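You operate a simulated robot arm through the tools that you are given. There is no shell and no other tool.

Carry out the task below with a simulated robot arm. There is one attempt and no reset: what you move stays moved.

JOB
Put things in order on the cold bench. At the end: the blue brush is on the cream plate; the white roll stands where the blue brush stood; the long pink cap tube stands where the white roll stood; the orange vial is on the silver foil dish; the green vial stands where the long pink cap tube stood; whatever was shut is shut again. Leave all else as you found it, and nothing knocked over.

Only the result counts: the job must be done as asked and must still hold three seconds after the hand-in. Knocking over, shifting, dropping, spilling or breaking anything else fails it. A push-on lid holds only when it is set on centred and level and pressed home; a screw cap is set on level and turned clockwise until tight.

ROBOT AND FRAMES
A 6-joint arm with a two-finger gripper, fixed in place. Base frame: the origin is at the foot of the arm, x ahead of it, y to its left, z up; the work surface is at about z = 900. Lengths are in mm, angles in rad, forces in N, time in s.
With the tool pointing down near the work surface it reaches from about 140 to 680 mm from the base axis. Its first joint turns from -1.152 to 1.152 rad. Payload 2.45 kg.
The tool frame sits at the grasp point between the pads (the TCP): z along the fingers, y along the line on which they close. The tips reach 30 mm beyond it. The gripper opens to 106 mm. The gripper's body begins 79 mm behind the TCP.
Orientation is that of the tool frame in the base frame, as [roll, pitch, yaw] about the fixed x, y, z axes, in that order (R = Rz(yaw) Ry(pitch) Rx(roll)). With the fingers straight down and closing along the base's y, the tool's x points along the base's -x, its y along +y and its z along -z.

CONTROLS
- The arm moves only by the tool step_arm. Its argument "plan" is a list of rows, each an object (a shift or turn left out is 0, a gripper value left out holds the last) with "translation": the shift along the base's x, y, z in units of 400 mm (1.0 is 400 mm), a list of three; "turn": the turn, a rotation vector about the base's x, y, z in units of 120 degrees (1.0 is 120 degrees), a list of three; "claw": the opening, from 0 (shut) to 1 (fully open). In form: [{"translation": [x, y, z], "turn": [ax, ay, az], "claw": claw}, ...]. A call has 1 to 20 rows; each row is the pose to reach, as a shift and turn from the pose commanded when the call began. A call with a number of a shift or a turn outside -1 to 1 is refused whole. Each row takes 0.2 s and may step no farther than 50 mm and 0.15 rad from the row before; otherwise, or with a gripper value out of range, the whole call is refused. A pose out of reach is approached as far as the arm can. The call stops where the force on the tool passes 40 N (or 10 N more than at its start, if that is more) or the arm is blocked; 0.2 s more then pass. The fingers move at their own pace (about 153 mm/s each) and stop on an object; they squeeze with about 25 N. The grip force told is the motor's: it shows also when the fingers shut on nothing. Time passes only in rows, and 0.2 s behind the last, so rows that repeat a pose let the fingers close. It gives the time, the measured TCP pose, the force on the tool (base axes), the opening and the grip force at its end, in the units of the frame above (readings bear some noise), with the torque about the TCP (base axes, N m) and any sound that the robot's microphone picked up, and new pictures: "show" is both (left out), scene, wrist or none.
- Cameras (640 x 400 px; columns grow to the right, rows downward): "scene" is fixed at [78.9, 442.7, 1407.9]; the picture's right is [-0.47, -0.88, 0.00], its down [-0.55, 0.29, -0.78] and it looks along [0.69, -0.37, -0.63] (base axes); focal length 260 px, centre (320, 200). "wrist" rides on the gripper at [76, -2, -106] in the tool frame; the picture's right is [0.02, 1.00, 0.00], its down [-0.78, 0.02, -0.62] and it looks along [-0.62, 0.01, 0.78] (tool axes); focal length 247 px, centre (320, 200). There is no depth. A picture from a camera that has moved, and an enlarged one, comes with that camera's place and axes in the base frame and with its lens. The place of the scene camera against the robot may be out by one fixed shift of up to 12 mm in any direction.
- zoom(camera, box): a new picture of the part [left, top, right, bottom] of that camera's present view, enlarged. It takes no simulated time.
- job_done(): hands the job in; it is judged then, once.

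Nothing tells you positions but the pictures and the camera data. Unless the task says otherwise, let go and move clear before handing in.

The tools are called after "Call:" by a JSON object that holds its "api" and its "payload". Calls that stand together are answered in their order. step_arm: Moves the arm, as the interface text tells. Its arguments: {"type":"object","properties":{"plan":{"type":"array","items":{"type":"object","properties":{"translation":{"type":"array","items":{"type":"number"}},"turn":{"type":"array","items":{"type":"number"}},"claw":{"type":"number"}}}},"show":{"type":"string","enum":["both","scene","wrist","none"]}},"required":["plan"]} The other tools are called the same way: zoom (camera, box) takes an enlarged picture of a part of a camera's view; job_done () hands the job in.

At the start:

```text
t: 0.0
ee_pos: [331.6, 164.3, 1182.2]
tcp_rot: [3.14, 0.0, 3.141]
contact_force: [-0.4, 0.5, 0.2]
ft_torque: [-0.02, 0.0, -0.02]
grip_width: 106.1
grasp_force: 0.1
```

scene: 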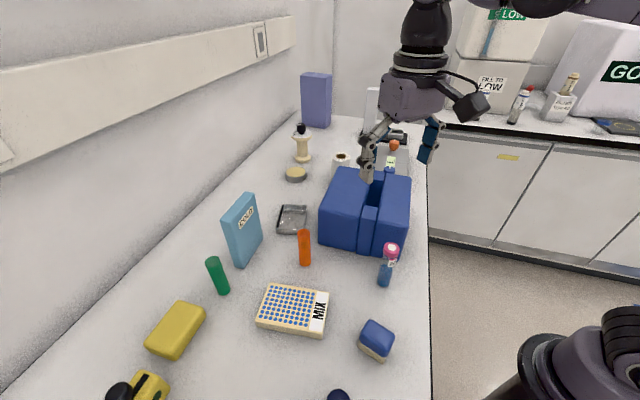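
wrist: 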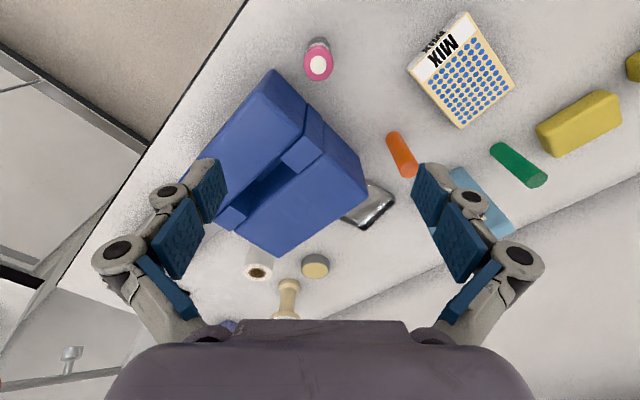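

I see a bench with a blue cool box (maybe open), an orange vial, a green vial, a pink-capped tube, a white roll and others. I'll zoom in for details first.

Call:
{"api": "zoom", "payload": {"camera": "scene", "box": [260, 60, 460, 185]}}

Call:
{"api": "zoom", "payload": {"camera": "scene", "box": [260, 160, 460, 285]}}

Call:
{"api": "zoom", "payload": {"camera": "scene", "box": [100, 180, 420, 400]}}

Call:
{"api": "zoom", "payload": {"camera": "wrist", "box": [180, 60, 440, 340]}}

```text
3.20 times, centred on (360, 122) of scene
camera zoom: at [78.9, 442.7, 1407.9], right [-0.47, -0.88, 0.0], down [-0.55, 0.29, -0.78], along [0.69, -0.37, -0.63], focal length 833 px, centre (192, 448)
```

zoom: 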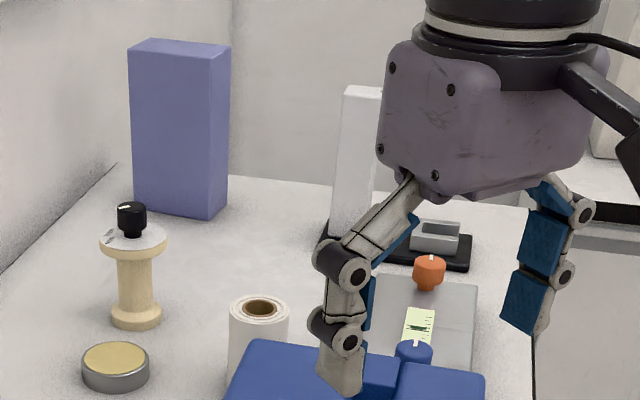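

```text
3.20 times, centred on (360, 222) of scene
camera zoom: at [78.9, 442.7, 1407.9], right [-0.47, -0.88, 0.0], down [-0.55, 0.29, -0.78], along [0.69, -0.37, -0.63], focal length 833 px, centre (192, 128)
```

zoom: 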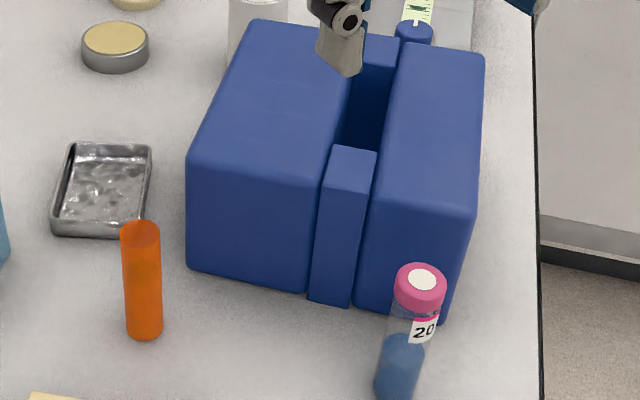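

```text
1.82 times, centred on (260, 290) of scene
camera zoom: at [78.9, 442.7, 1407.9], right [-0.47, -0.88, 0.0], down [-0.55, 0.29, -0.78], along [0.69, -0.37, -0.63], focal length 474 px, centre (429, 36)
```

zoom: 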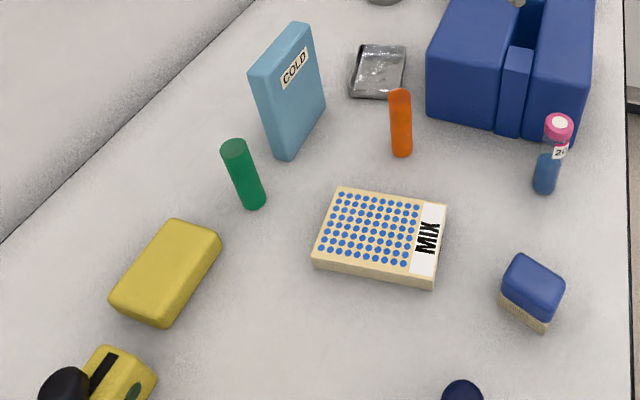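

```text
1.43 times, centred on (310, 200) of wrist
camera zoom: at [257.6, 162.0, 1290.2], right [-0.02, 1.0, 0.0], down [0.78, 0.02, 0.62], along [0.62, 0.01, -0.78], focal length 353 px, centre (334, 200)
```

zoom: 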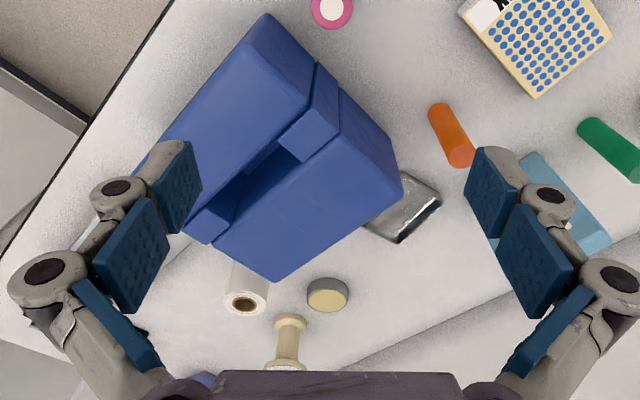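

I see the brush (blue block with bristles) near (213, 253), the pink-cap tube near (306, 160), the orange vial near (438, 290), the green vial near (452, 477), the foil dish near (598, 257) and the white roll behind the blue box. I'll raise the arm and look around with the wrist camera to refine these.

Call:
{"api": "step_arm", "payload": {"plan": [{"translation": [0, 0, 0.1]}, {"translation": [0, 0, 0.2]}, {"translation": [0.1, 0, 0.25]}, {"translation": [0.2, 0, 0.25]}, {"translation": [0.3, -0.05, 0.25]}, {"translation": [0.3, -0.1, 0.25]}], "show": "both"}}

```text
t: 1.4
ee_pos: [453.8, 123.0, 1284.7]
tcp_rot: [-3.14, 0.0, -3.142]
contact_force: [0.3, -1.1, -0.2]
ft_torque: [-0.02, -0.01, -0.03]
grip_width: 106.0
grasp_force: 0.1
out of reach, approached as far as the arm can: row 5
camera wrist: at [378.6, 120.9, 1391.5], right [-0.02, 1.0, 0.0], down [0.78, 0.02, 0.62], along [0.62, 0.01, -0.78], focal length 247 px, centre (320, 200)
```

scene: 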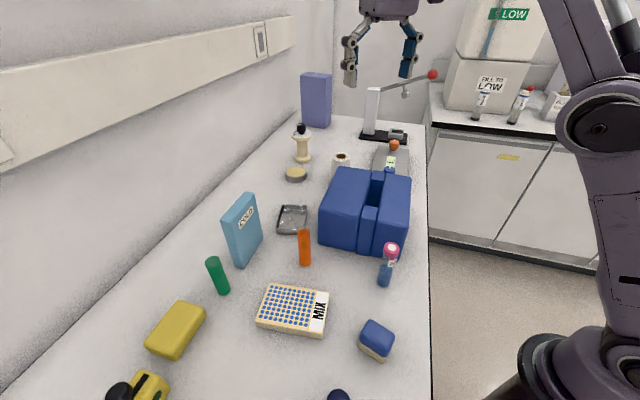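
wrist: 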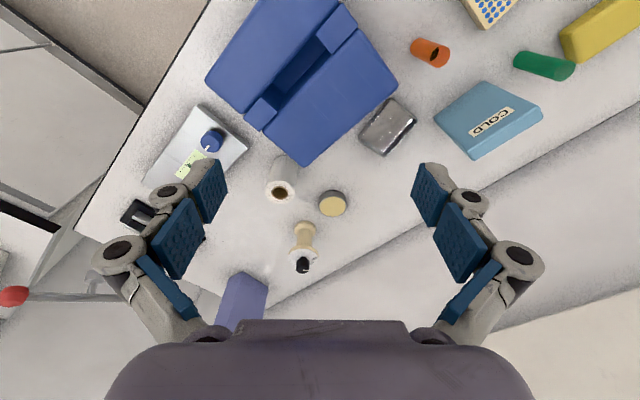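

The view is clear now: the white roll stands past the blue box, the foil dish next to it, and there is a hot plate (blue knob) on the right edge. I'll zoom for accurate pixel positions.

Call:
{"api": "zoom", "payload": {"camera": "wrist", "box": [200, 80, 420, 280]}}

Call:
{"api": "zoom", "payload": {"camera": "wrist", "box": [360, 0, 640, 170]}}

Call:
{"api": "zoom", "payload": {"camera": "scene", "box": [300, 110, 440, 200]}}

Call:
{"api": "zoom", "payload": {"camera": "scene", "box": [240, 230, 430, 380]}}

```text
2.00 times, centred on (310, 180) of wrist
camera zoom: at [378.6, 120.9, 1391.5], right [-0.02, 1.0, 0.0], down [0.78, 0.02, 0.62], along [0.62, 0.01, -0.78], focal length 494 px, centre (340, 240)
```

zoom: 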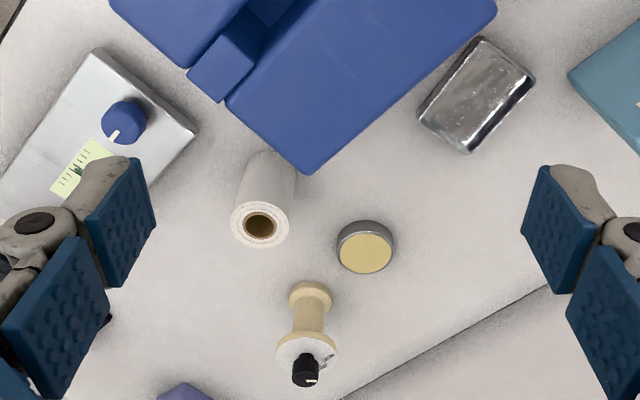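

```text
2.29 times, centred on (500, 85) of wrist
camera zoom: at [378.6, 120.9, 1391.5], right [-0.02, 1.0, 0.0], down [0.78, 0.02, 0.62], along [0.62, 0.01, -0.78], focal length 564 px, centre (-91, 463)
```

zoom: 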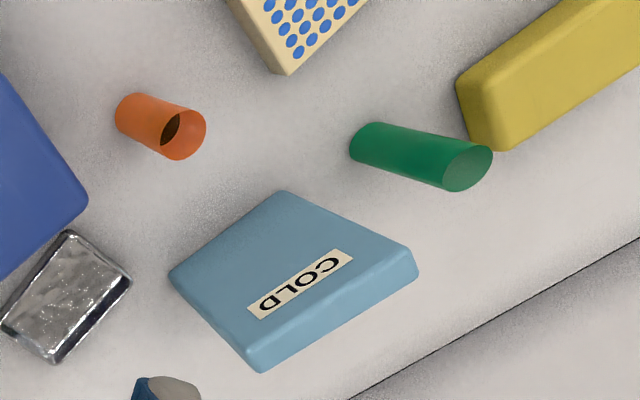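

```text
4.44 times, centred on (370, 155) of scene
camera zoom: at [78.9, 442.7, 1407.9], right [-0.47, -0.88, 0.0], down [-0.55, 0.29, -0.78], along [0.69, -0.37, -0.63], focal length 1157 px, centre (98, 400)
```

zoom: 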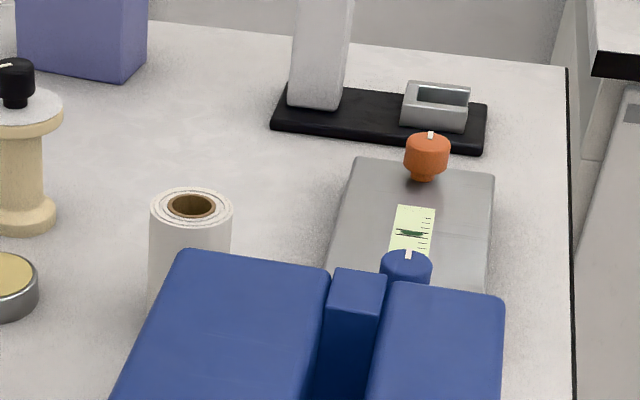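

```text
2.67 times, centred on (335, 305) of scene
camera zoom: at [78.9, 442.7, 1407.9], right [-0.47, -0.88, 0.0], down [-0.55, 0.29, -0.78], along [0.69, -0.37, -0.63], focal length 694 px, centre (280, -80)
```

zoom: 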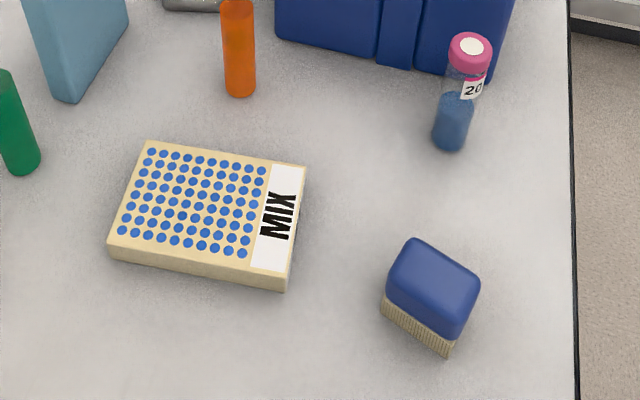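

Estimates so far (from the wrist camera): roll ≈ (671, 46), dish ≈ (574, 262), orange ≈ (433, 287), green ≈ (449, 474), blue box top ≈ 1020. I'll move above the brush for a close look.

Call:
{"api": "step_arm", "payload": {"plan": [{"translation": [-0.1, 0.05, 0]}, {"translation": [-0.2, 0.1, 0]}, {"translation": [-0.3, 0.15, 0]}, {"translation": [-0.4, 0.2, 0]}, {"translation": [-0.5, 0.25, -0.05]}, {"translation": [-0.58, 0.3, -0.1]}, {"translation": [-0.62, 0.325, -0.2]}, {"translation": [-0.62, 0.325, -0.25]}], "show": "both"}}

```text
t: 3.2
ee_pos: [203.2, 254.0, 1183.3]
tcp_rot: [3.142, 0.0, -3.141]
contact_force: [0.5, 0.9, 0.6]
ft_torque: [-0.01, -0.01, 0.01]
grip_width: 106.1
grasp_force: 0.0
camera wrist: at [128.1, 252.2, 1289.6], right [-0.02, 1.0, 0.0], down [0.78, 0.02, 0.62], along [0.62, 0.01, -0.78], focal length 247 px, centre (320, 200)
```

scene: 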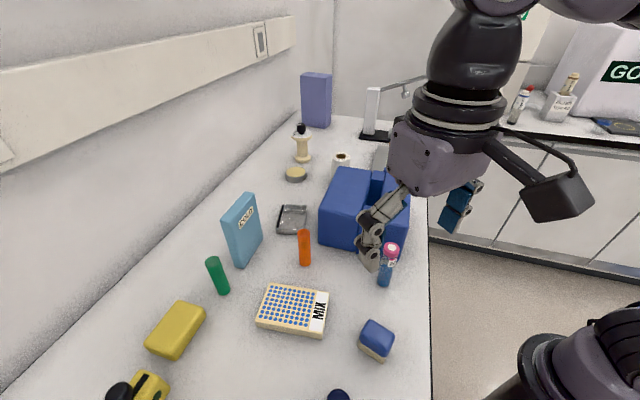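
wrist: 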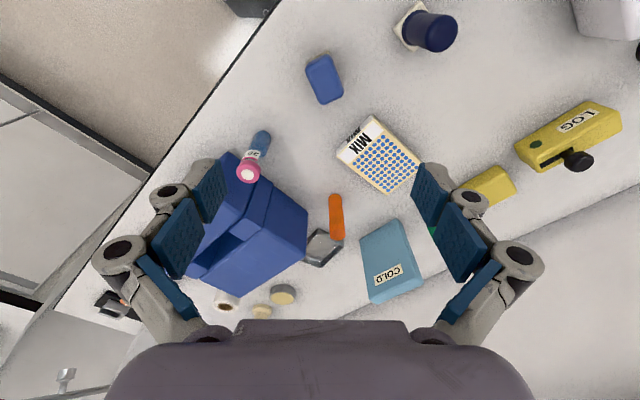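

Call:
{"api": "zoom", "payload": {"camera": "wrist", "box": [230, 0, 470, 150]}}

Call:
{"api": "zoom", "payload": {"camera": "wrist", "box": [220, 80, 440, 220]}}

Call:
{"api": "zoom", "payload": {"camera": "wrist", "box": [200, 180, 440, 330]}}

```text
2.67 times, centred on (350, 75) of wrist
camera zoom: at [128.1, 252.2, 1289.6], right [-0.02, 1.0, 0.0], down [0.78, 0.02, 0.62], along [0.62, 0.01, -0.78], focal length 659 px, centre (240, 533)
```

zoom: 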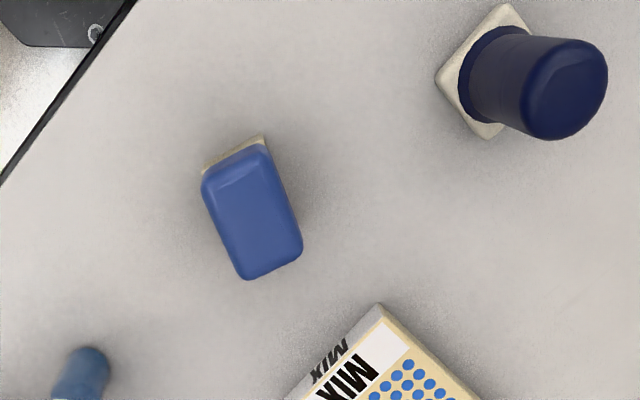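

```text
2.86 times, centred on (330, 150) of wrist
camera zoom: at [128.1, 252.2, 1289.6], right [-0.02, 1.0, 0.0], down [0.78, 0.02, 0.62], along [0.62, 0.01, -0.78], focal length 706 px, centre (291, 343)
```

zoom: 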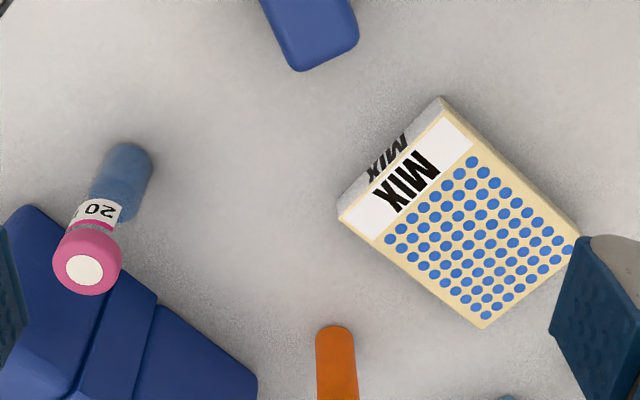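

```text
2.67 times, centred on (320, 255) of wrist
camera zoom: at [128.1, 252.2, 1289.6], right [-0.02, 1.0, 0.0], down [0.78, 0.02, 0.62], along [0.62, 0.01, -0.78], focal length 659 px, centre (320, 53)
```

zoom: 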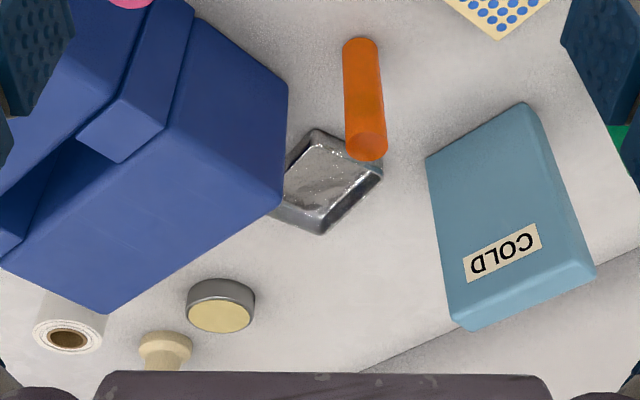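

The brush is about 50×32 mm, centred near (207, 259), with its long axis about 24° from x; the plate (127×85) is centred near (336, 359). I'll turn the gripper to match the brush and go lower for a closer look.

Call:
{"api": "step_arm", "payload": {"plan": [{"translation": [0.005, 0.006, -0.1], "turn": [0, 0, 0.07]}, {"translation": [0.0095, 0.0125, -0.2], "turn": [0, 0, 0.14]}, {"translation": [0.0095, 0.0125, -0.28], "turn": [0, 0, 0.208]}, {"translation": [0.0095, 0.0125, -0.28], "turn": [0, 0, 0.208]}], "show": "both"}}

Call:
{"api": "zoom", "payload": {"camera": "wrist", "box": [200, 0, 440, 150]}}

```text
t: 4.2
ee_pos: [207.2, 258.1, 1069.3]
tcp_rot: [3.14, -0.001, -2.703]
contact_force: [0.2, -0.6, -0.2]
ft_torque: [0.01, -0.01, 0.01]
grip_width: 106.0
grasp_force: 0.0
camera wrist: at [140.2, 224.1, 1176.5], right [-0.44, 0.9, 0.0], down [0.7, 0.35, 0.62], along [0.56, 0.28, -0.78], focal length 247 px, centre (320, 200)
```

scene: 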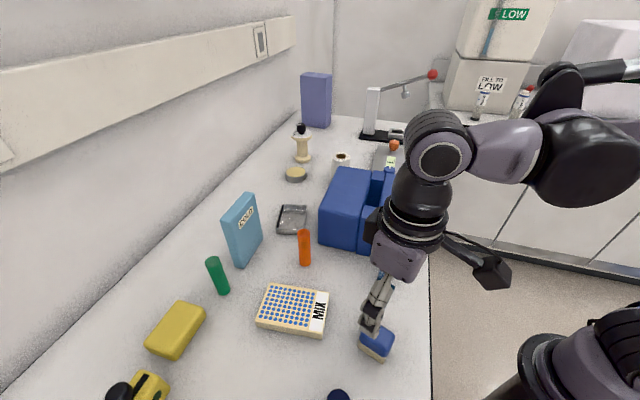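
wrist: 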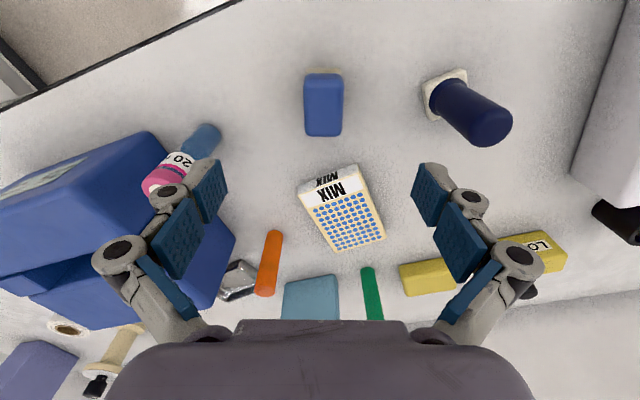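

```text
2.67 times, centred on (320, 75) of wrist
camera zoom: at [140.2, 224.1, 1176.5], right [-0.44, 0.9, 0.0], down [0.7, 0.35, 0.62], along [0.56, 0.28, -0.78], focal length 659 px, centre (320, 533)
```

zoom: 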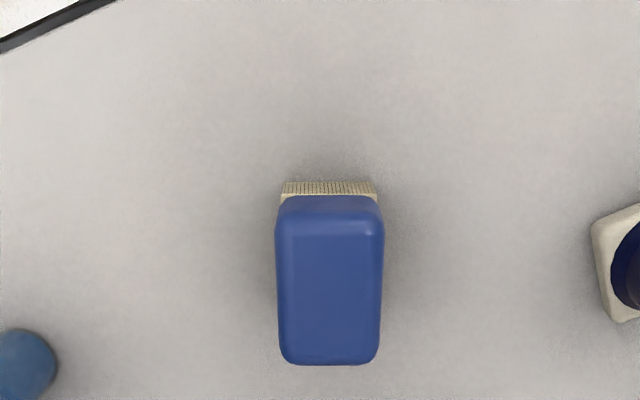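

The gripper is aligned with the brush, which centres about (206.3, 260.1) with its top near z = 942. I'll descend and close on the blue block.

Call:
{"api": "step_arm", "payload": {"plan": [{"translation": [-0.0022, 0.005, -0.1]}, {"translation": [-0.0022, 0.005, -0.2]}, {"translation": [-0.0022, 0.005, -0.28]}, {"translation": [-0.0022, 0.005, -0.33]}, {"translation": [-0.0022, 0.005, -0.33]}, {"translation": [-0.0022, 0.005, -0.33], "claw": 0.0}, {"translation": [-0.0022, 0.005, -0.33], "claw": 0.0}, {"translation": [-0.0022, 0.005, -0.33], "claw": 0.0}], "show": "both"}}

```text
t: 6.0
ee_pos: [208.0, 261.5, 939.1]
tcp_rot: [-3.141, 0.0, -2.704]
contact_force: [0.2, 1.8, 7.3]
ft_torque: [0.04, 0.03, -0.02]
grip_width: 34.5
grasp_force: 25.2
camera wrist: at [140.1, 227.0, 1046.4], right [-0.44, 0.9, 0.0], down [0.7, 0.35, 0.62], along [0.56, 0.28, -0.78], focal length 247 px, centre (320, 200)
```

scene: 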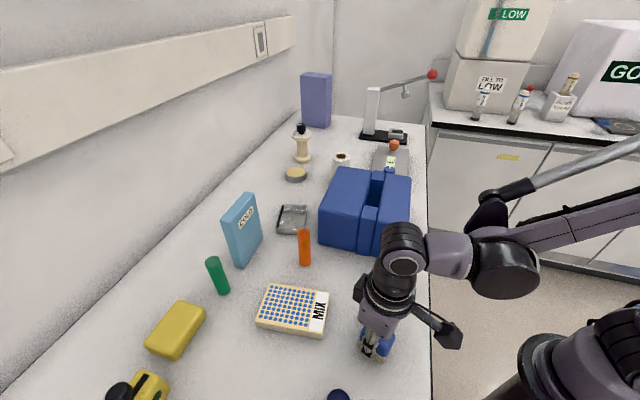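
wrist: 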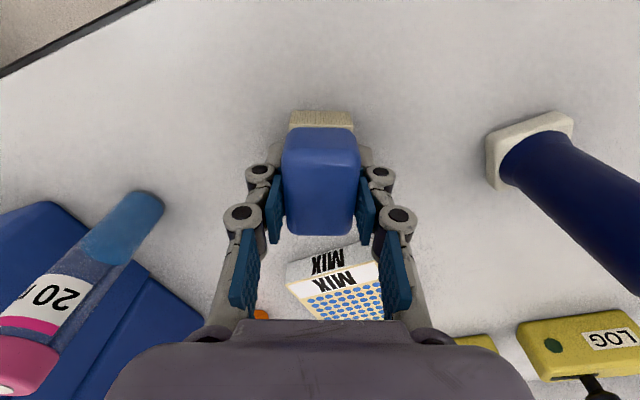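

The brush is gripped (width 34.5 mm). I'll lift it straight up and check the hold.

Call:
{"api": "step_arm", "payload": {"plan": [{"translation": [0, 0, 0.025], "claw": 0}, {"translation": [0, 0, 0.1], "claw": 0}, {"translation": [0, 0, 0.2], "claw": 0}, {"translation": [0, 0, 0.3], "claw": 0}], "show": "both"}}

Call:
{"api": "zoom", "payload": {"camera": "wrist", "box": [200, 80, 440, 330]}}

```text
t: 7.0
ee_pos: [210.0, 260.6, 1057.7]
tcp_rot: [3.141, -0.001, -2.704]
contact_force: [-0.3, -1.0, -0.7]
ft_torque: [-0.01, 0.01, -0.02]
grip_width: 34.3
grasp_force: 24.8
camera wrist: at [141.6, 225.5, 1165.4], right [-0.44, 0.9, 0.0], down [0.7, 0.35, 0.62], along [0.56, 0.27, -0.78], focal length 247 px, centre (320, 200)
```

scene: 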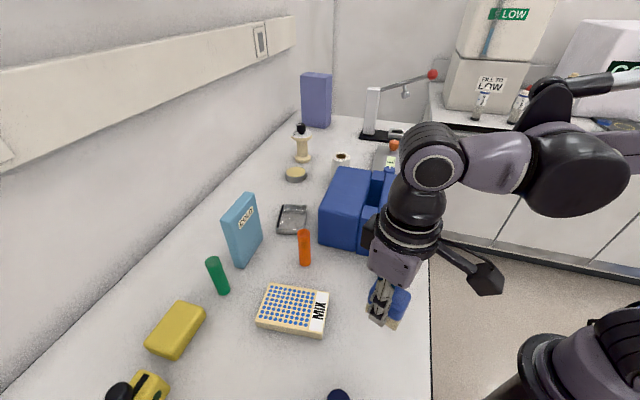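
wrist: 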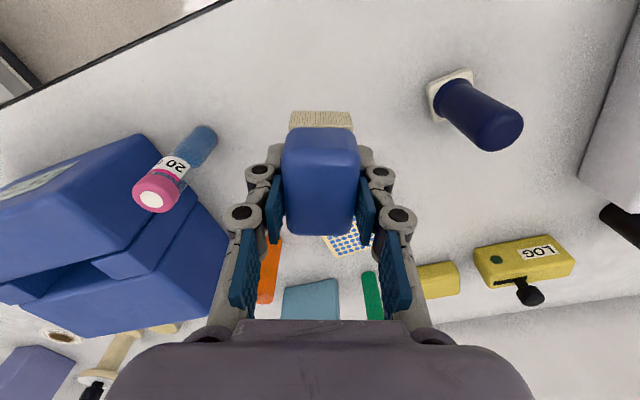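

```text
1.60 times, centred on (320, 205) of wrist
camera zoom: at [141.6, 225.5, 1165.4], right [-0.44, 0.9, 0.0], down [0.7, 0.35, 0.62], along [0.56, 0.27, -0.78], focal length 395 px, centre (320, 192)
```

zoom: 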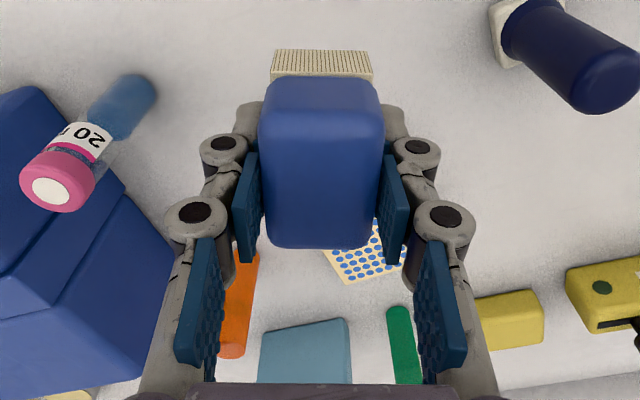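

The brush is held firmly and level. Next I'll carry it above the plate centre (336, 359).

Call:
{"api": "step_arm", "payload": {"plan": [{"translation": [0.08, 0.06, 0], "claw": 0}, {"translation": [0.16, 0.12, 0], "claw": 0}, {"translation": [0.24, 0.18, 0], "claw": 0}, {"translation": [0.324, 0.244, 0], "claw": 0}, {"translation": [0.324, 0.244, -0.1], "claw": 0}, {"translation": [0.324, 0.244, -0.1], "claw": 0}], "show": "both"}}

Call:
{"api": "zoom", "payload": {"camera": "scene", "box": [220, 240, 400, 360]}}

Call:
{"api": "zoom", "payload": {"camera": "wrist", "box": [200, 60, 440, 260]}}

```text
t: 8.4
ee_pos: [338.3, 363.0, 1018.3]
tcp_rot: [3.141, -0.001, -2.706]
contact_force: [0.2, 0.8, -0.1]
ft_torque: [0.02, -0.01, -0.02]
grip_width: 34.3
grasp_force: 25.6
camera wrist: at [271.0, 327.1, 1125.5], right [-0.44, 0.9, 0.0], down [0.7, 0.35, 0.62], along [0.56, 0.27, -0.78], focal length 247 px, centre (320, 200)
```

scene: 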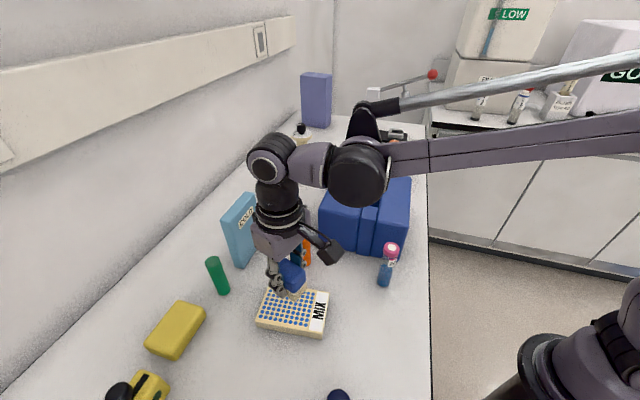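
wrist: 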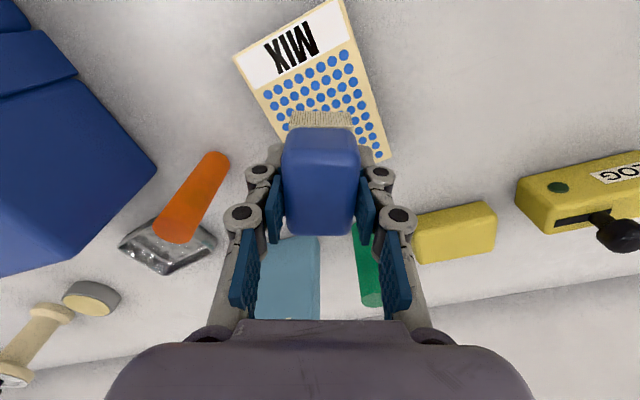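

```text
3.33 times, centred on (310, 300) of scene
camera zoom: at [78.9, 442.8, 1407.9], right [-0.47, -0.88, 0.0], down [-0.55, 0.29, -0.78], along [0.69, -0.37, -0.63], focal length 868 px, centre (353, -133)
```

zoom: 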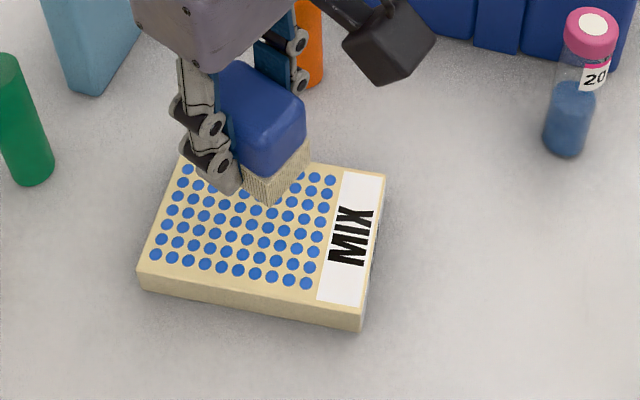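

```text
2.00 times, centred on (320, 160) of wrist
camera zoom: at [271.0, 327.1, 1125.5], right [-0.44, 0.9, 0.0], down [0.7, 0.35, 0.62], along [0.56, 0.27, -0.78], focal length 494 px, centre (320, 280)
```

zoom: 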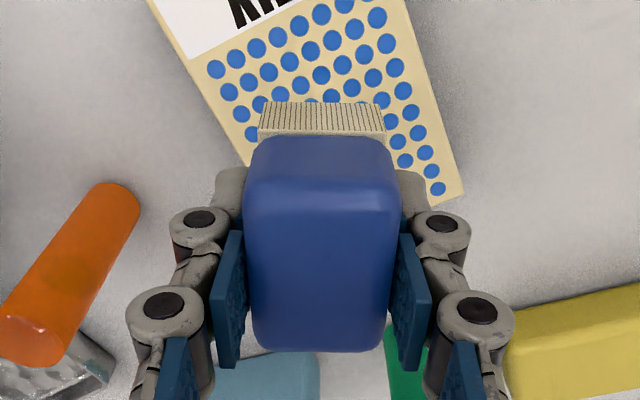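

The brush is over the plate; plate top is around z = 916. I'll lower it to just above the surface, then in small steps.

Call:
{"api": "step_arm", "payload": {"plan": [{"translation": [0, 0, -0.06], "claw": 0}, {"translation": [0, 0, -0.12], "claw": 0}, {"translation": [0, 0, -0.14], "claw": 0}, {"translation": [0, 0, -0.147], "claw": 0}, {"translation": [0, 0, -0.147], "claw": 0}], "show": "scene"}}

Call:
{"api": "zoom", "payload": {"camera": "scene", "box": [240, 250, 360, 330]}}

```text
t: 9.6
ee_pos: [337.6, 359.3, 960.8]
tcp_rot: [3.141, 0.002, -2.706]
contact_force: [2.0, 3.8, 33.9]
ft_torque: [0.1, -0.04, 0.0]
grip_width: 34.3
grasp_force: 24.9
```

scene: 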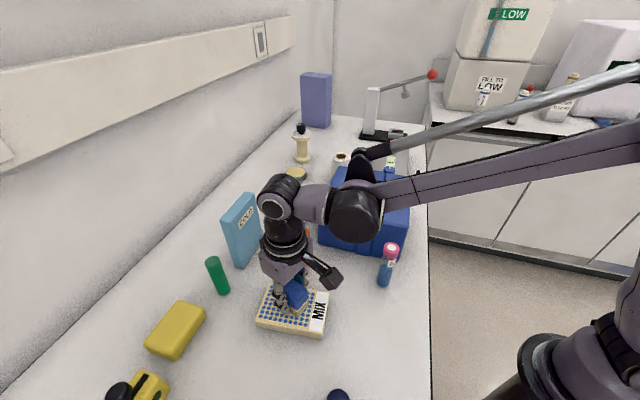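

```text
5.00 times, centred on (300, 290) of scene
camera zoom: at [78.5, 442.4, 1408.0], right [-0.47, -0.88, 0.0], down [-0.55, 0.29, -0.78], along [0.69, -0.37, -0.63], focal length 1302 px, centre (420, -250)
```

zoom: 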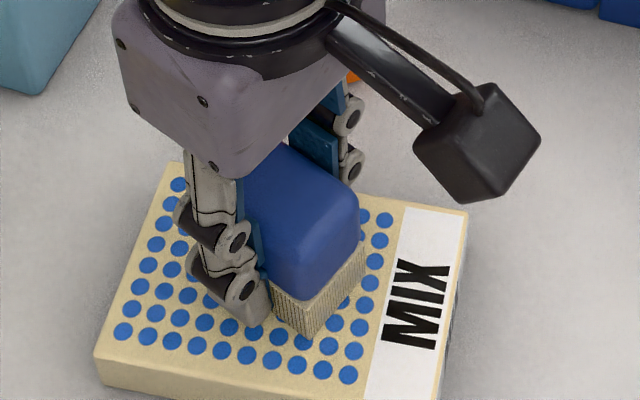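

The brush is on the plate (contact force 34 N). I'll ease up about 1 mm to relieve the force, open the gripper and check.

Call:
{"api": "step_arm", "payload": {"plan": [{"translation": [0, 0, 0.003], "claw": 0}, {"translation": [0, 0, 0.003], "claw": 0}], "show": "none"}}

```text
t: 10.2
ee_pos: [337.4, 360.2, 962.0]
tcp_rot: [3.142, 0.0, -2.704]
contact_force: [1.2, 5.2, 11.0]
ft_torque: [0.16, -0.07, 0.0]
grip_width: 34.4
grasp_force: 25.6
```

Call:
{"api": "step_arm", "payload": {"plan": [{"translation": [0, 0, 0.0012], "claw": 0}, {"translation": [0, 0, 0.0012], "claw": 0.6}, {"translation": [0, 0, 0.0012], "claw": 0.6}, {"translation": [0, 0, 0.05], "claw": 0.6}, {"translation": [0, 0, 0.15], "claw": 0.6}, {"translation": [0, 0, 0.25], "claw": 0.6}], "show": "both"}}

Call:
{"api": "zoom", "payload": {"camera": "scene", "box": [240, 250, 360, 330]}}

```text
t: 11.6
ee_pos: [337.8, 359.0, 1062.9]
tcp_rot: [3.141, -0.001, -2.706]
contact_force: [0.0, -0.5, -0.2]
ft_torque: [0.02, -0.05, -0.01]
grip_width: 63.7
grasp_force: 0.0
camera wrist: at [270.3, 323.8, 1169.8], right [-0.44, 0.9, 0.0], down [0.7, 0.35, 0.62], along [0.56, 0.27, -0.78], focal length 247 px, centre (320, 200)
```

scene: 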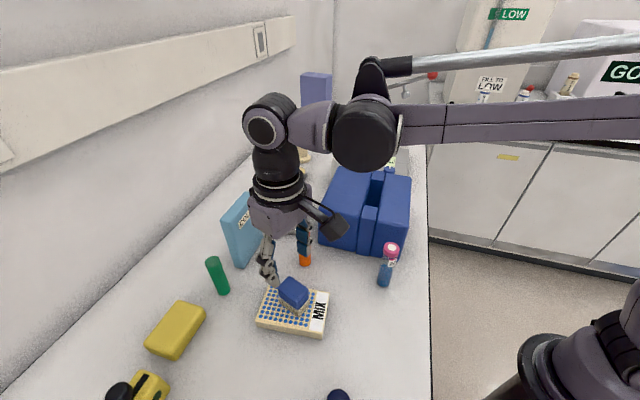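
wrist: 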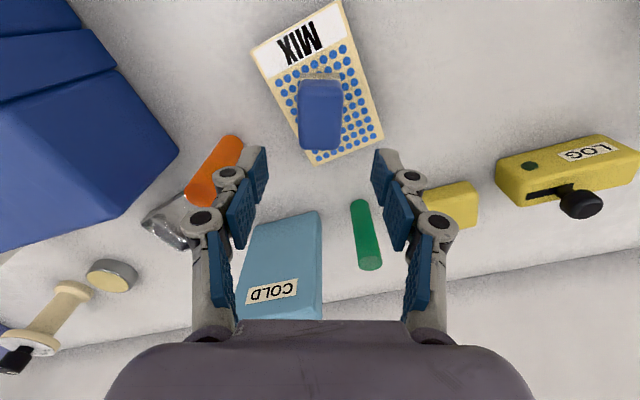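

```text
5.00 times, centred on (300, 290) of scene
camera zoom: at [78.9, 442.7, 1407.9], right [-0.47, -0.88, 0.0], down [-0.55, 0.29, -0.78], along [0.69, -0.37, -0.63], focal length 1302 px, centre (420, -250)
```

zoom: 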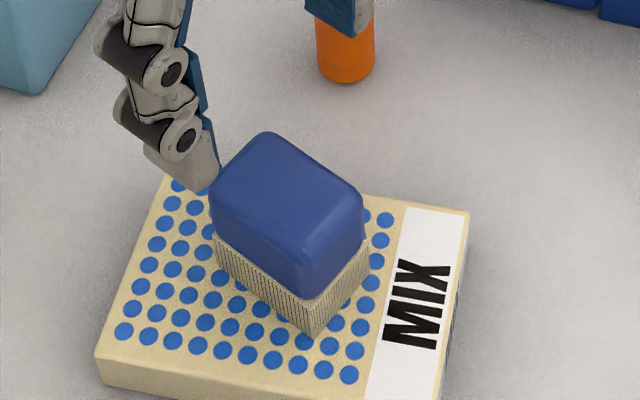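

The brush sits squarely on the plate. Next is the white roll; it is at the edge of reach, so I'll move up above the box, turn the gripper radially, and later tilt outward a little to reach it.

Call:
{"api": "step_arm", "payload": {"plan": [{"translation": [0, 0, 0.1], "turn": [0, 0, -0.06]}, {"translation": [0, 0, 0.2], "turn": [0, 0, -0.12]}, {"translation": [0.04, -0.06, 0.2235], "turn": [0, 0, -0.175]}, {"translation": [0.1, -0.15, 0.2235], "turn": [0, 0, -0.175]}, {"translation": [0.165, -0.25, 0.2235], "turn": [0, 0, -0.175]}, {"translation": [0.23, -0.35, 0.2235], "turn": [0, 0, -0.175]}, {"translation": [0.295, -0.448, 0.2235], "turn": [0, 0, -0.175]}, {"translation": [0.36, -0.546, 0.2235], "turn": [0, 0, -0.175]}, {"translation": [0.425, -0.644, 0.2235], "turn": [0, 0, -0.175]}, {"translation": [0.46, -0.697, 0.2235], "turn": [0, 0, -0.175], "claw": 1.0}, {"translation": [0.46, -0.697, 0.2235], "turn": [0, 0, -0.175], "claw": 1.0}], "show": "both"}}

```text
t: 14.0
ee_pos: [521.9, 81.2, 1150.6]
tcp_rot: [-3.141, 0.002, -3.073]
contact_force: [0.8, 0.2, 1.4]
ft_torque: [-0.02, -0.02, -0.02]
grip_width: 106.0
grasp_force: 0.2
camera wrist: at [446.8, 73.4, 1258.9], right [-0.09, 1.0, 0.0], down [0.78, 0.07, 0.62], along [0.62, 0.06, -0.78], focal length 247 px, centre (320, 200)
```

scene: 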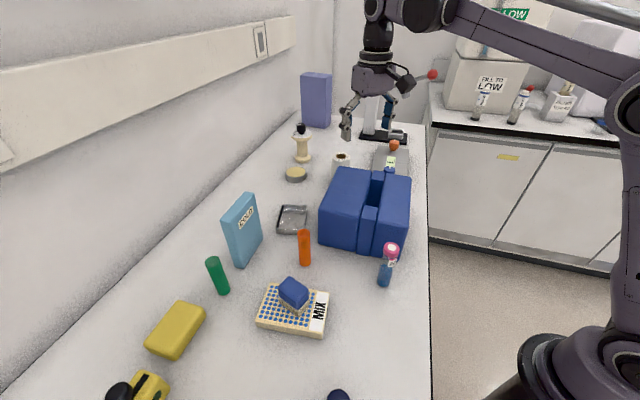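
wrist: 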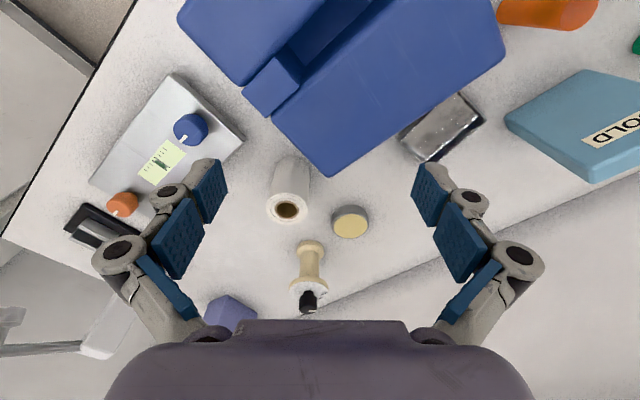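

Call:
{"api": "zoom", "payload": {"camera": "wrist", "box": [230, 120, 410, 260]}}

Call:
{"api": "zoom", "payload": {"camera": "wrist", "box": [380, 60, 640, 200]}}

```text
2.86 times, centred on (320, 190) of wrist
camera zoom: at [446.8, 73.4, 1258.9], right [-0.09, 1.0, 0.0], down [0.78, 0.07, 0.62], along [0.62, 0.06, -0.78], focal length 706 px, centre (320, 229)
```

zoom: 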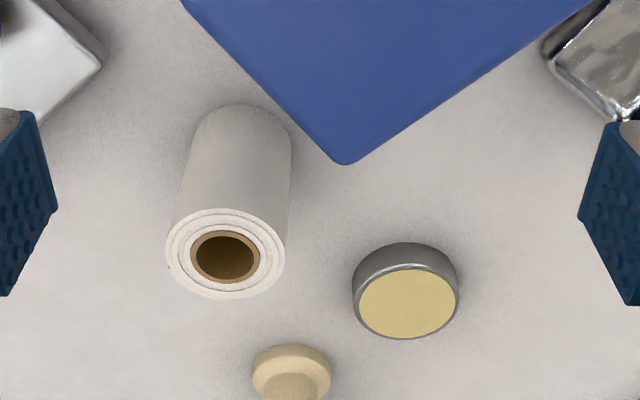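

```text
2.46 times, centred on (510, 130) of wrist
camera zoom: at [446.8, 73.4, 1258.9], right [-0.09, 1.0, 0.0], down [0.78, 0.07, 0.62], along [0.62, 0.06, -0.78], focal length 608 px, centre (-148, 372)
```

zoom: 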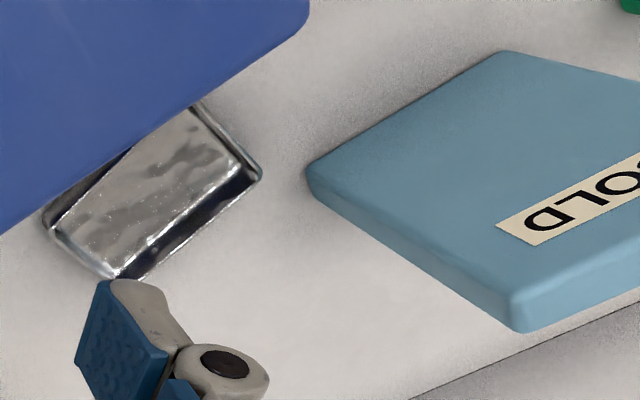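

The roll is at about (670, 46.7), 57 mm wide, top near z = 1000; box top ≈ 1022. I'll tilt the tool 15° outward and move above the roll.

Call:
{"api": "step_arm", "payload": {"plan": [{"translation": [0, 0, 0], "turn": [0.0043, -0.0624, 0]}, {"translation": [0, 0, 0], "turn": [0.00856, -0.1247, 0]}, {"translation": [0.11, -0.026, -0.03], "turn": [0.00856, -0.1247, 0]}, {"translation": [0.22, -0.052, -0.06], "turn": [0.00856, -0.1247, 0]}, {"translation": [0.3, -0.07, -0.08], "turn": [0.00856, -0.1247, 0]}, {"translation": [0.37, -0.086, -0.09], "turn": [0.00856, -0.1247, 0]}, {"translation": [0.37, -0.086, -0.09], "turn": [0.00856, -0.1247, 0]}], "show": "both"}}

Call:
{"api": "zoom", "payload": {"camera": "wrist", "box": [220, 0, 420, 140]}}

Call:
{"api": "zoom", "payload": {"camera": "scene", "box": [300, 60, 460, 220]}}

```text
t: 15.6
ee_pos: [669.6, 44.7, 1116.6]
tcp_rot: [-3.141, 0.262, -3.072]
contact_force: [-0.1, 0.0, -0.1]
ft_torque: [0.02, 0.01, -0.04]
grip_width: 106.0
grasp_force: 0.1
camera wrist: at [569.1, 35.0, 1199.0], right [-0.09, 1.0, -0.01], down [0.59, 0.06, 0.8], along [0.8, 0.07, -0.6], focal length 247 px, centre (320, 200)
```

scene: 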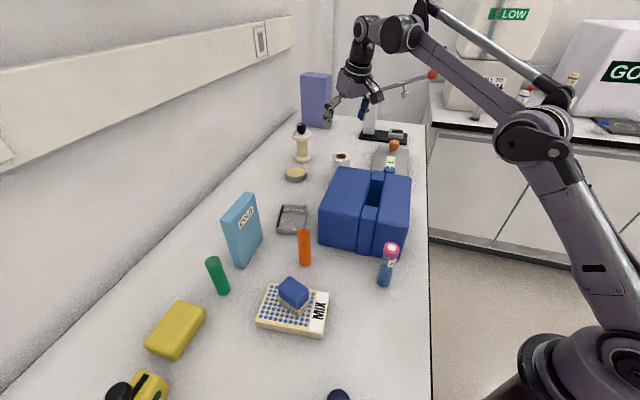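
wrist: 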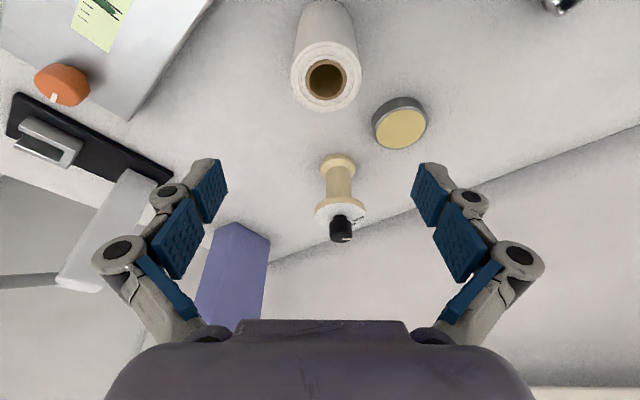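

```text
2.86 times, centred on (320, 70) of wrist
camera zoom: at [569.1, 35.0, 1199.0], right [-0.09, 1.0, -0.01], down [0.59, 0.06, 0.8], along [0.8, 0.07, -0.6], focal length 706 px, centre (320, 571)
```

zoom: 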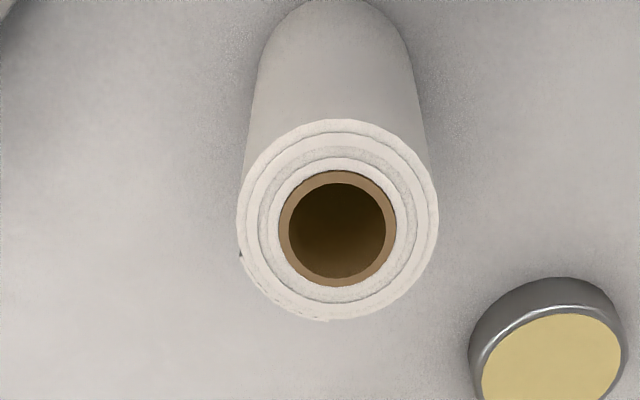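

```text
2.50 times, centred on (380, 140) of scene
camera zoom: at [78.9, 442.7, 1407.9], right [-0.47, -0.88, 0.0], down [-0.55, 0.29, -0.78], along [0.69, -0.37, -0.63], focal length 651 px, centre (170, 350)
```

zoom: 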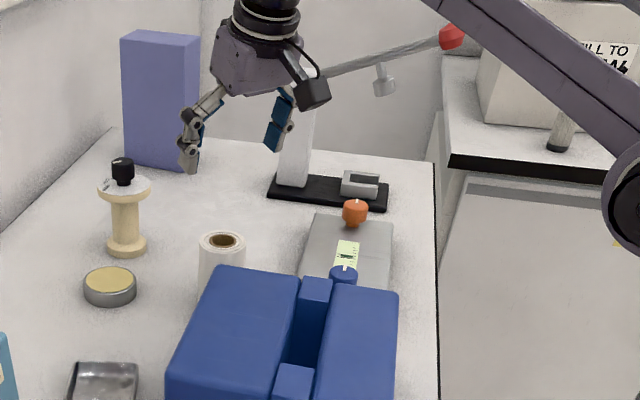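

The roll sits about 3 mm to the +y side of the grasp plane; I'll correct this, descend to z ≈ 978 and close.

Call:
{"api": "step_arm", "payload": {"plan": [{"translation": [0.0005, 0.0078, -0.1]}, {"translation": [0.0005, 0.0078, -0.2]}, {"translation": [0.0005, 0.0078, -0.28]}, {"translation": [0.0005, 0.0078, -0.32]}, {"translation": [0.0005, 0.0078, -0.3425]}, {"translation": [0.0005, 0.0078, -0.3425]}], "show": "both"}}

Call:
{"api": "zoom", "payload": {"camera": "scene", "box": [300, 90, 440, 220]}}

```text
t: 17.0
ee_pos: [669.8, 50.2, 977.7]
tcp_rot: [3.141, 0.262, -3.071]
contact_force: [-0.4, 0.0, -0.1]
ft_torque: [0.0, -0.01, 0.01]
grip_width: 105.8
grasp_force: 0.0
camera wrist: at [569.5, 39.9, 1061.2], right [-0.09, 1.0, -0.01], down [0.59, 0.06, 0.8], along [0.8, 0.07, -0.6], focal length 247 px, centre (320, 200)
```

scene: 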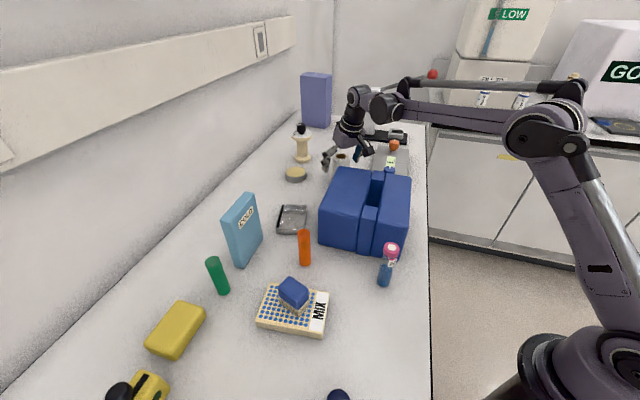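
wrist: 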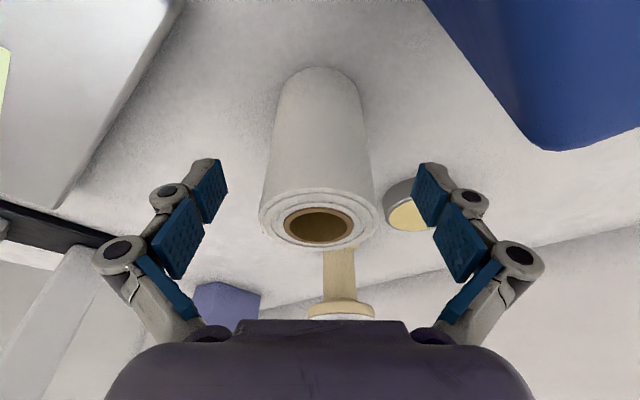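

```text
3.08 times, centred on (370, 155) of scene
camera zoom: at [78.9, 442.7, 1407.9], right [-0.47, -0.88, 0.0], down [-0.55, 0.29, -0.78], along [0.69, -0.37, -0.63], focal length 801 px, centre (166, 338)
```

zoom: 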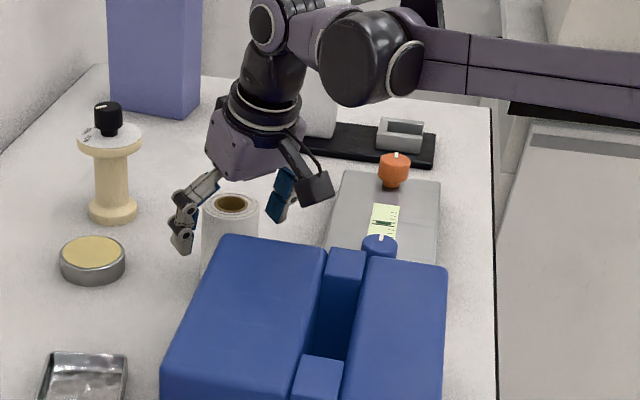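

The roll is centred between the fingers. I'll close the gripper and lift slightly.

Call:
{"api": "step_arm", "payload": {"plan": [{"translation": [0, 0, 0], "claw": 0}, {"translation": [0, 0, 0], "claw": 0}, {"translation": [0, 0, 0], "claw": 0}, {"translation": [0, 0, 0.02], "claw": 0}, {"translation": [0, 0, 0.06], "claw": 0}], "show": "both"}}

Call:
{"api": "zoom", "payload": {"camera": "scene", "box": [300, 90, 440, 220]}}

```text
t: 18.2
ee_pos: [670.2, 49.8, 1002.3]
tcp_rot: [-3.141, 0.263, -3.072]
contact_force: [-0.5, 0.2, -1.0]
ft_torque: [0.0, -0.01, 0.03]
grip_width: 55.2
grasp_force: 24.7
camera wrist: at [569.9, 40.0, 1085.6], right [-0.09, 1.0, -0.01], down [0.59, 0.06, 0.8], along [0.8, 0.07, -0.6], focal length 247 px, centre (320, 200)
```

scene: 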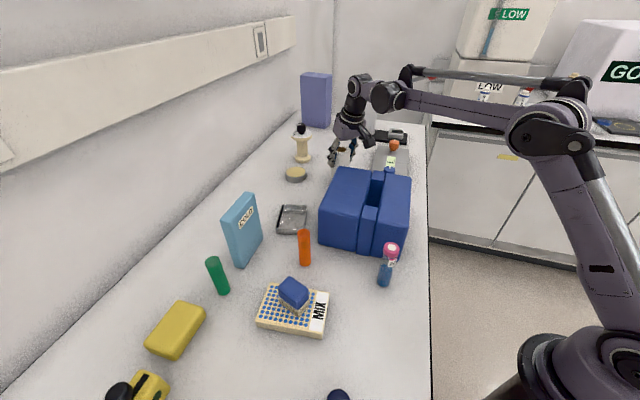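
wrist: 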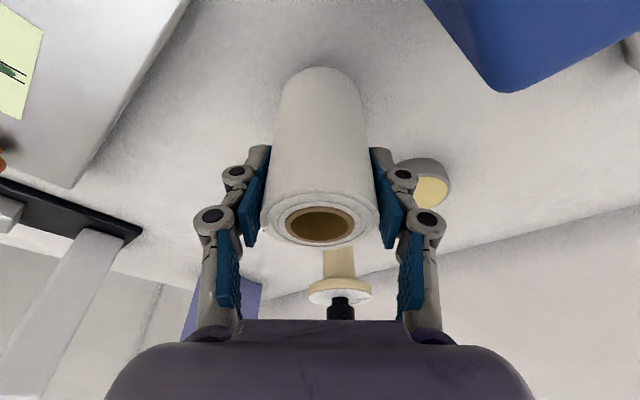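

```text
3.08 times, centred on (370, 155) of scene
camera zoom: at [78.9, 442.7, 1407.9], right [-0.47, -0.88, 0.0], down [-0.55, 0.29, -0.78], along [0.69, -0.37, -0.63], focal length 801 px, centre (166, 338)
```

zoom: 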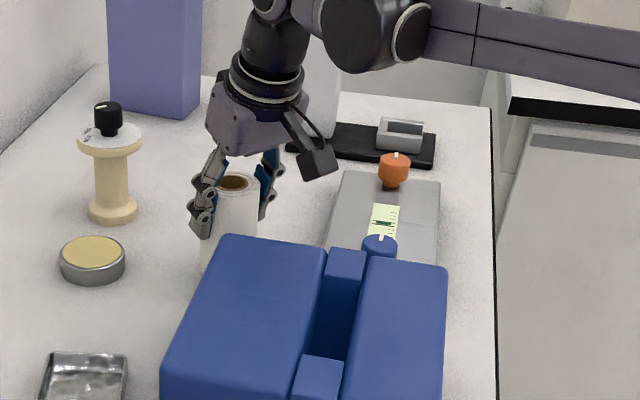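

The roll is held well (55 mm). I'll lift it clear of the box and move it inward while turning the tool radially toward the old brush spot.

Call:
{"api": "step_arm", "payload": {"plan": [{"translation": [0, 0, 0.1], "claw": 0}, {"translation": [0, 0, 0.2], "claw": 0}, {"translation": [0, 0, 0.3], "claw": 0}, {"translation": [-0.08, 0, 0.36], "claw": 0}, {"translation": [-0.18, 0.03, 0.4], "claw": 0}, {"translation": [-0.29, 0.06, 0.42], "claw": 0}, {"translation": [-0.4, 0.1, 0.42], "turn": [0, 0, 0.05], "claw": 0}, {"translation": [-0.5, 0.16, 0.42], "turn": [0, 0, 0.1], "claw": 0}, {"translation": [-0.6, 0.22, 0.42], "turn": [0, 0, 0.15], "claw": 0}, {"translation": [-0.7, 0.28, 0.42], "turn": [0, 0, 0.2], "claw": 0}, {"translation": [-0.8, 0.34, 0.42], "turn": [0, 0, 0.25], "claw": 0}, {"translation": [-0.9, 0.4, 0.42], "turn": [0, 0, 0.3], "claw": 0}, {"translation": [-0.98, 0.46, 0.42], "turn": [0, 0, 0.35], "claw": 0}], "show": "both"}}

```text
t: 21.0
ee_pos: [277.8, 232.6, 1170.9]
tcp_rot: [-3.141, 0.263, -2.336]
contact_force: [0.3, 0.4, -1.0]
ft_torque: [0.01, -0.01, 0.02]
grip_width: 55.3
grasp_force: 24.7
camera wrist: at [209.8, 156.9, 1253.6], right [-0.73, 0.68, -0.01], down [0.4, 0.44, 0.8], along [0.55, 0.59, -0.6], focal length 247 px, centre (320, 200)
```

scene: 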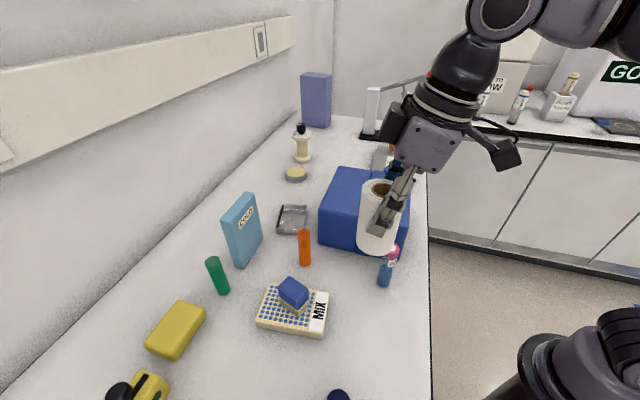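
wrist: 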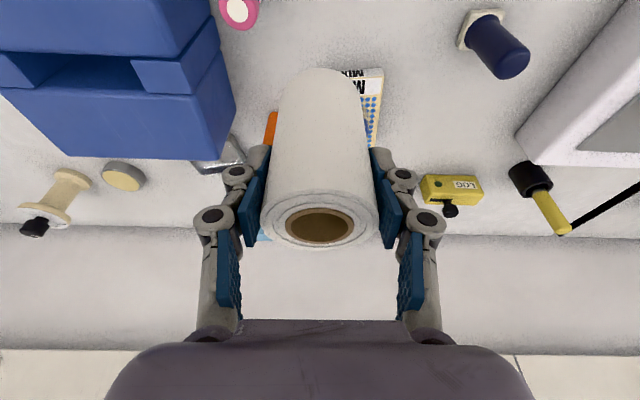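

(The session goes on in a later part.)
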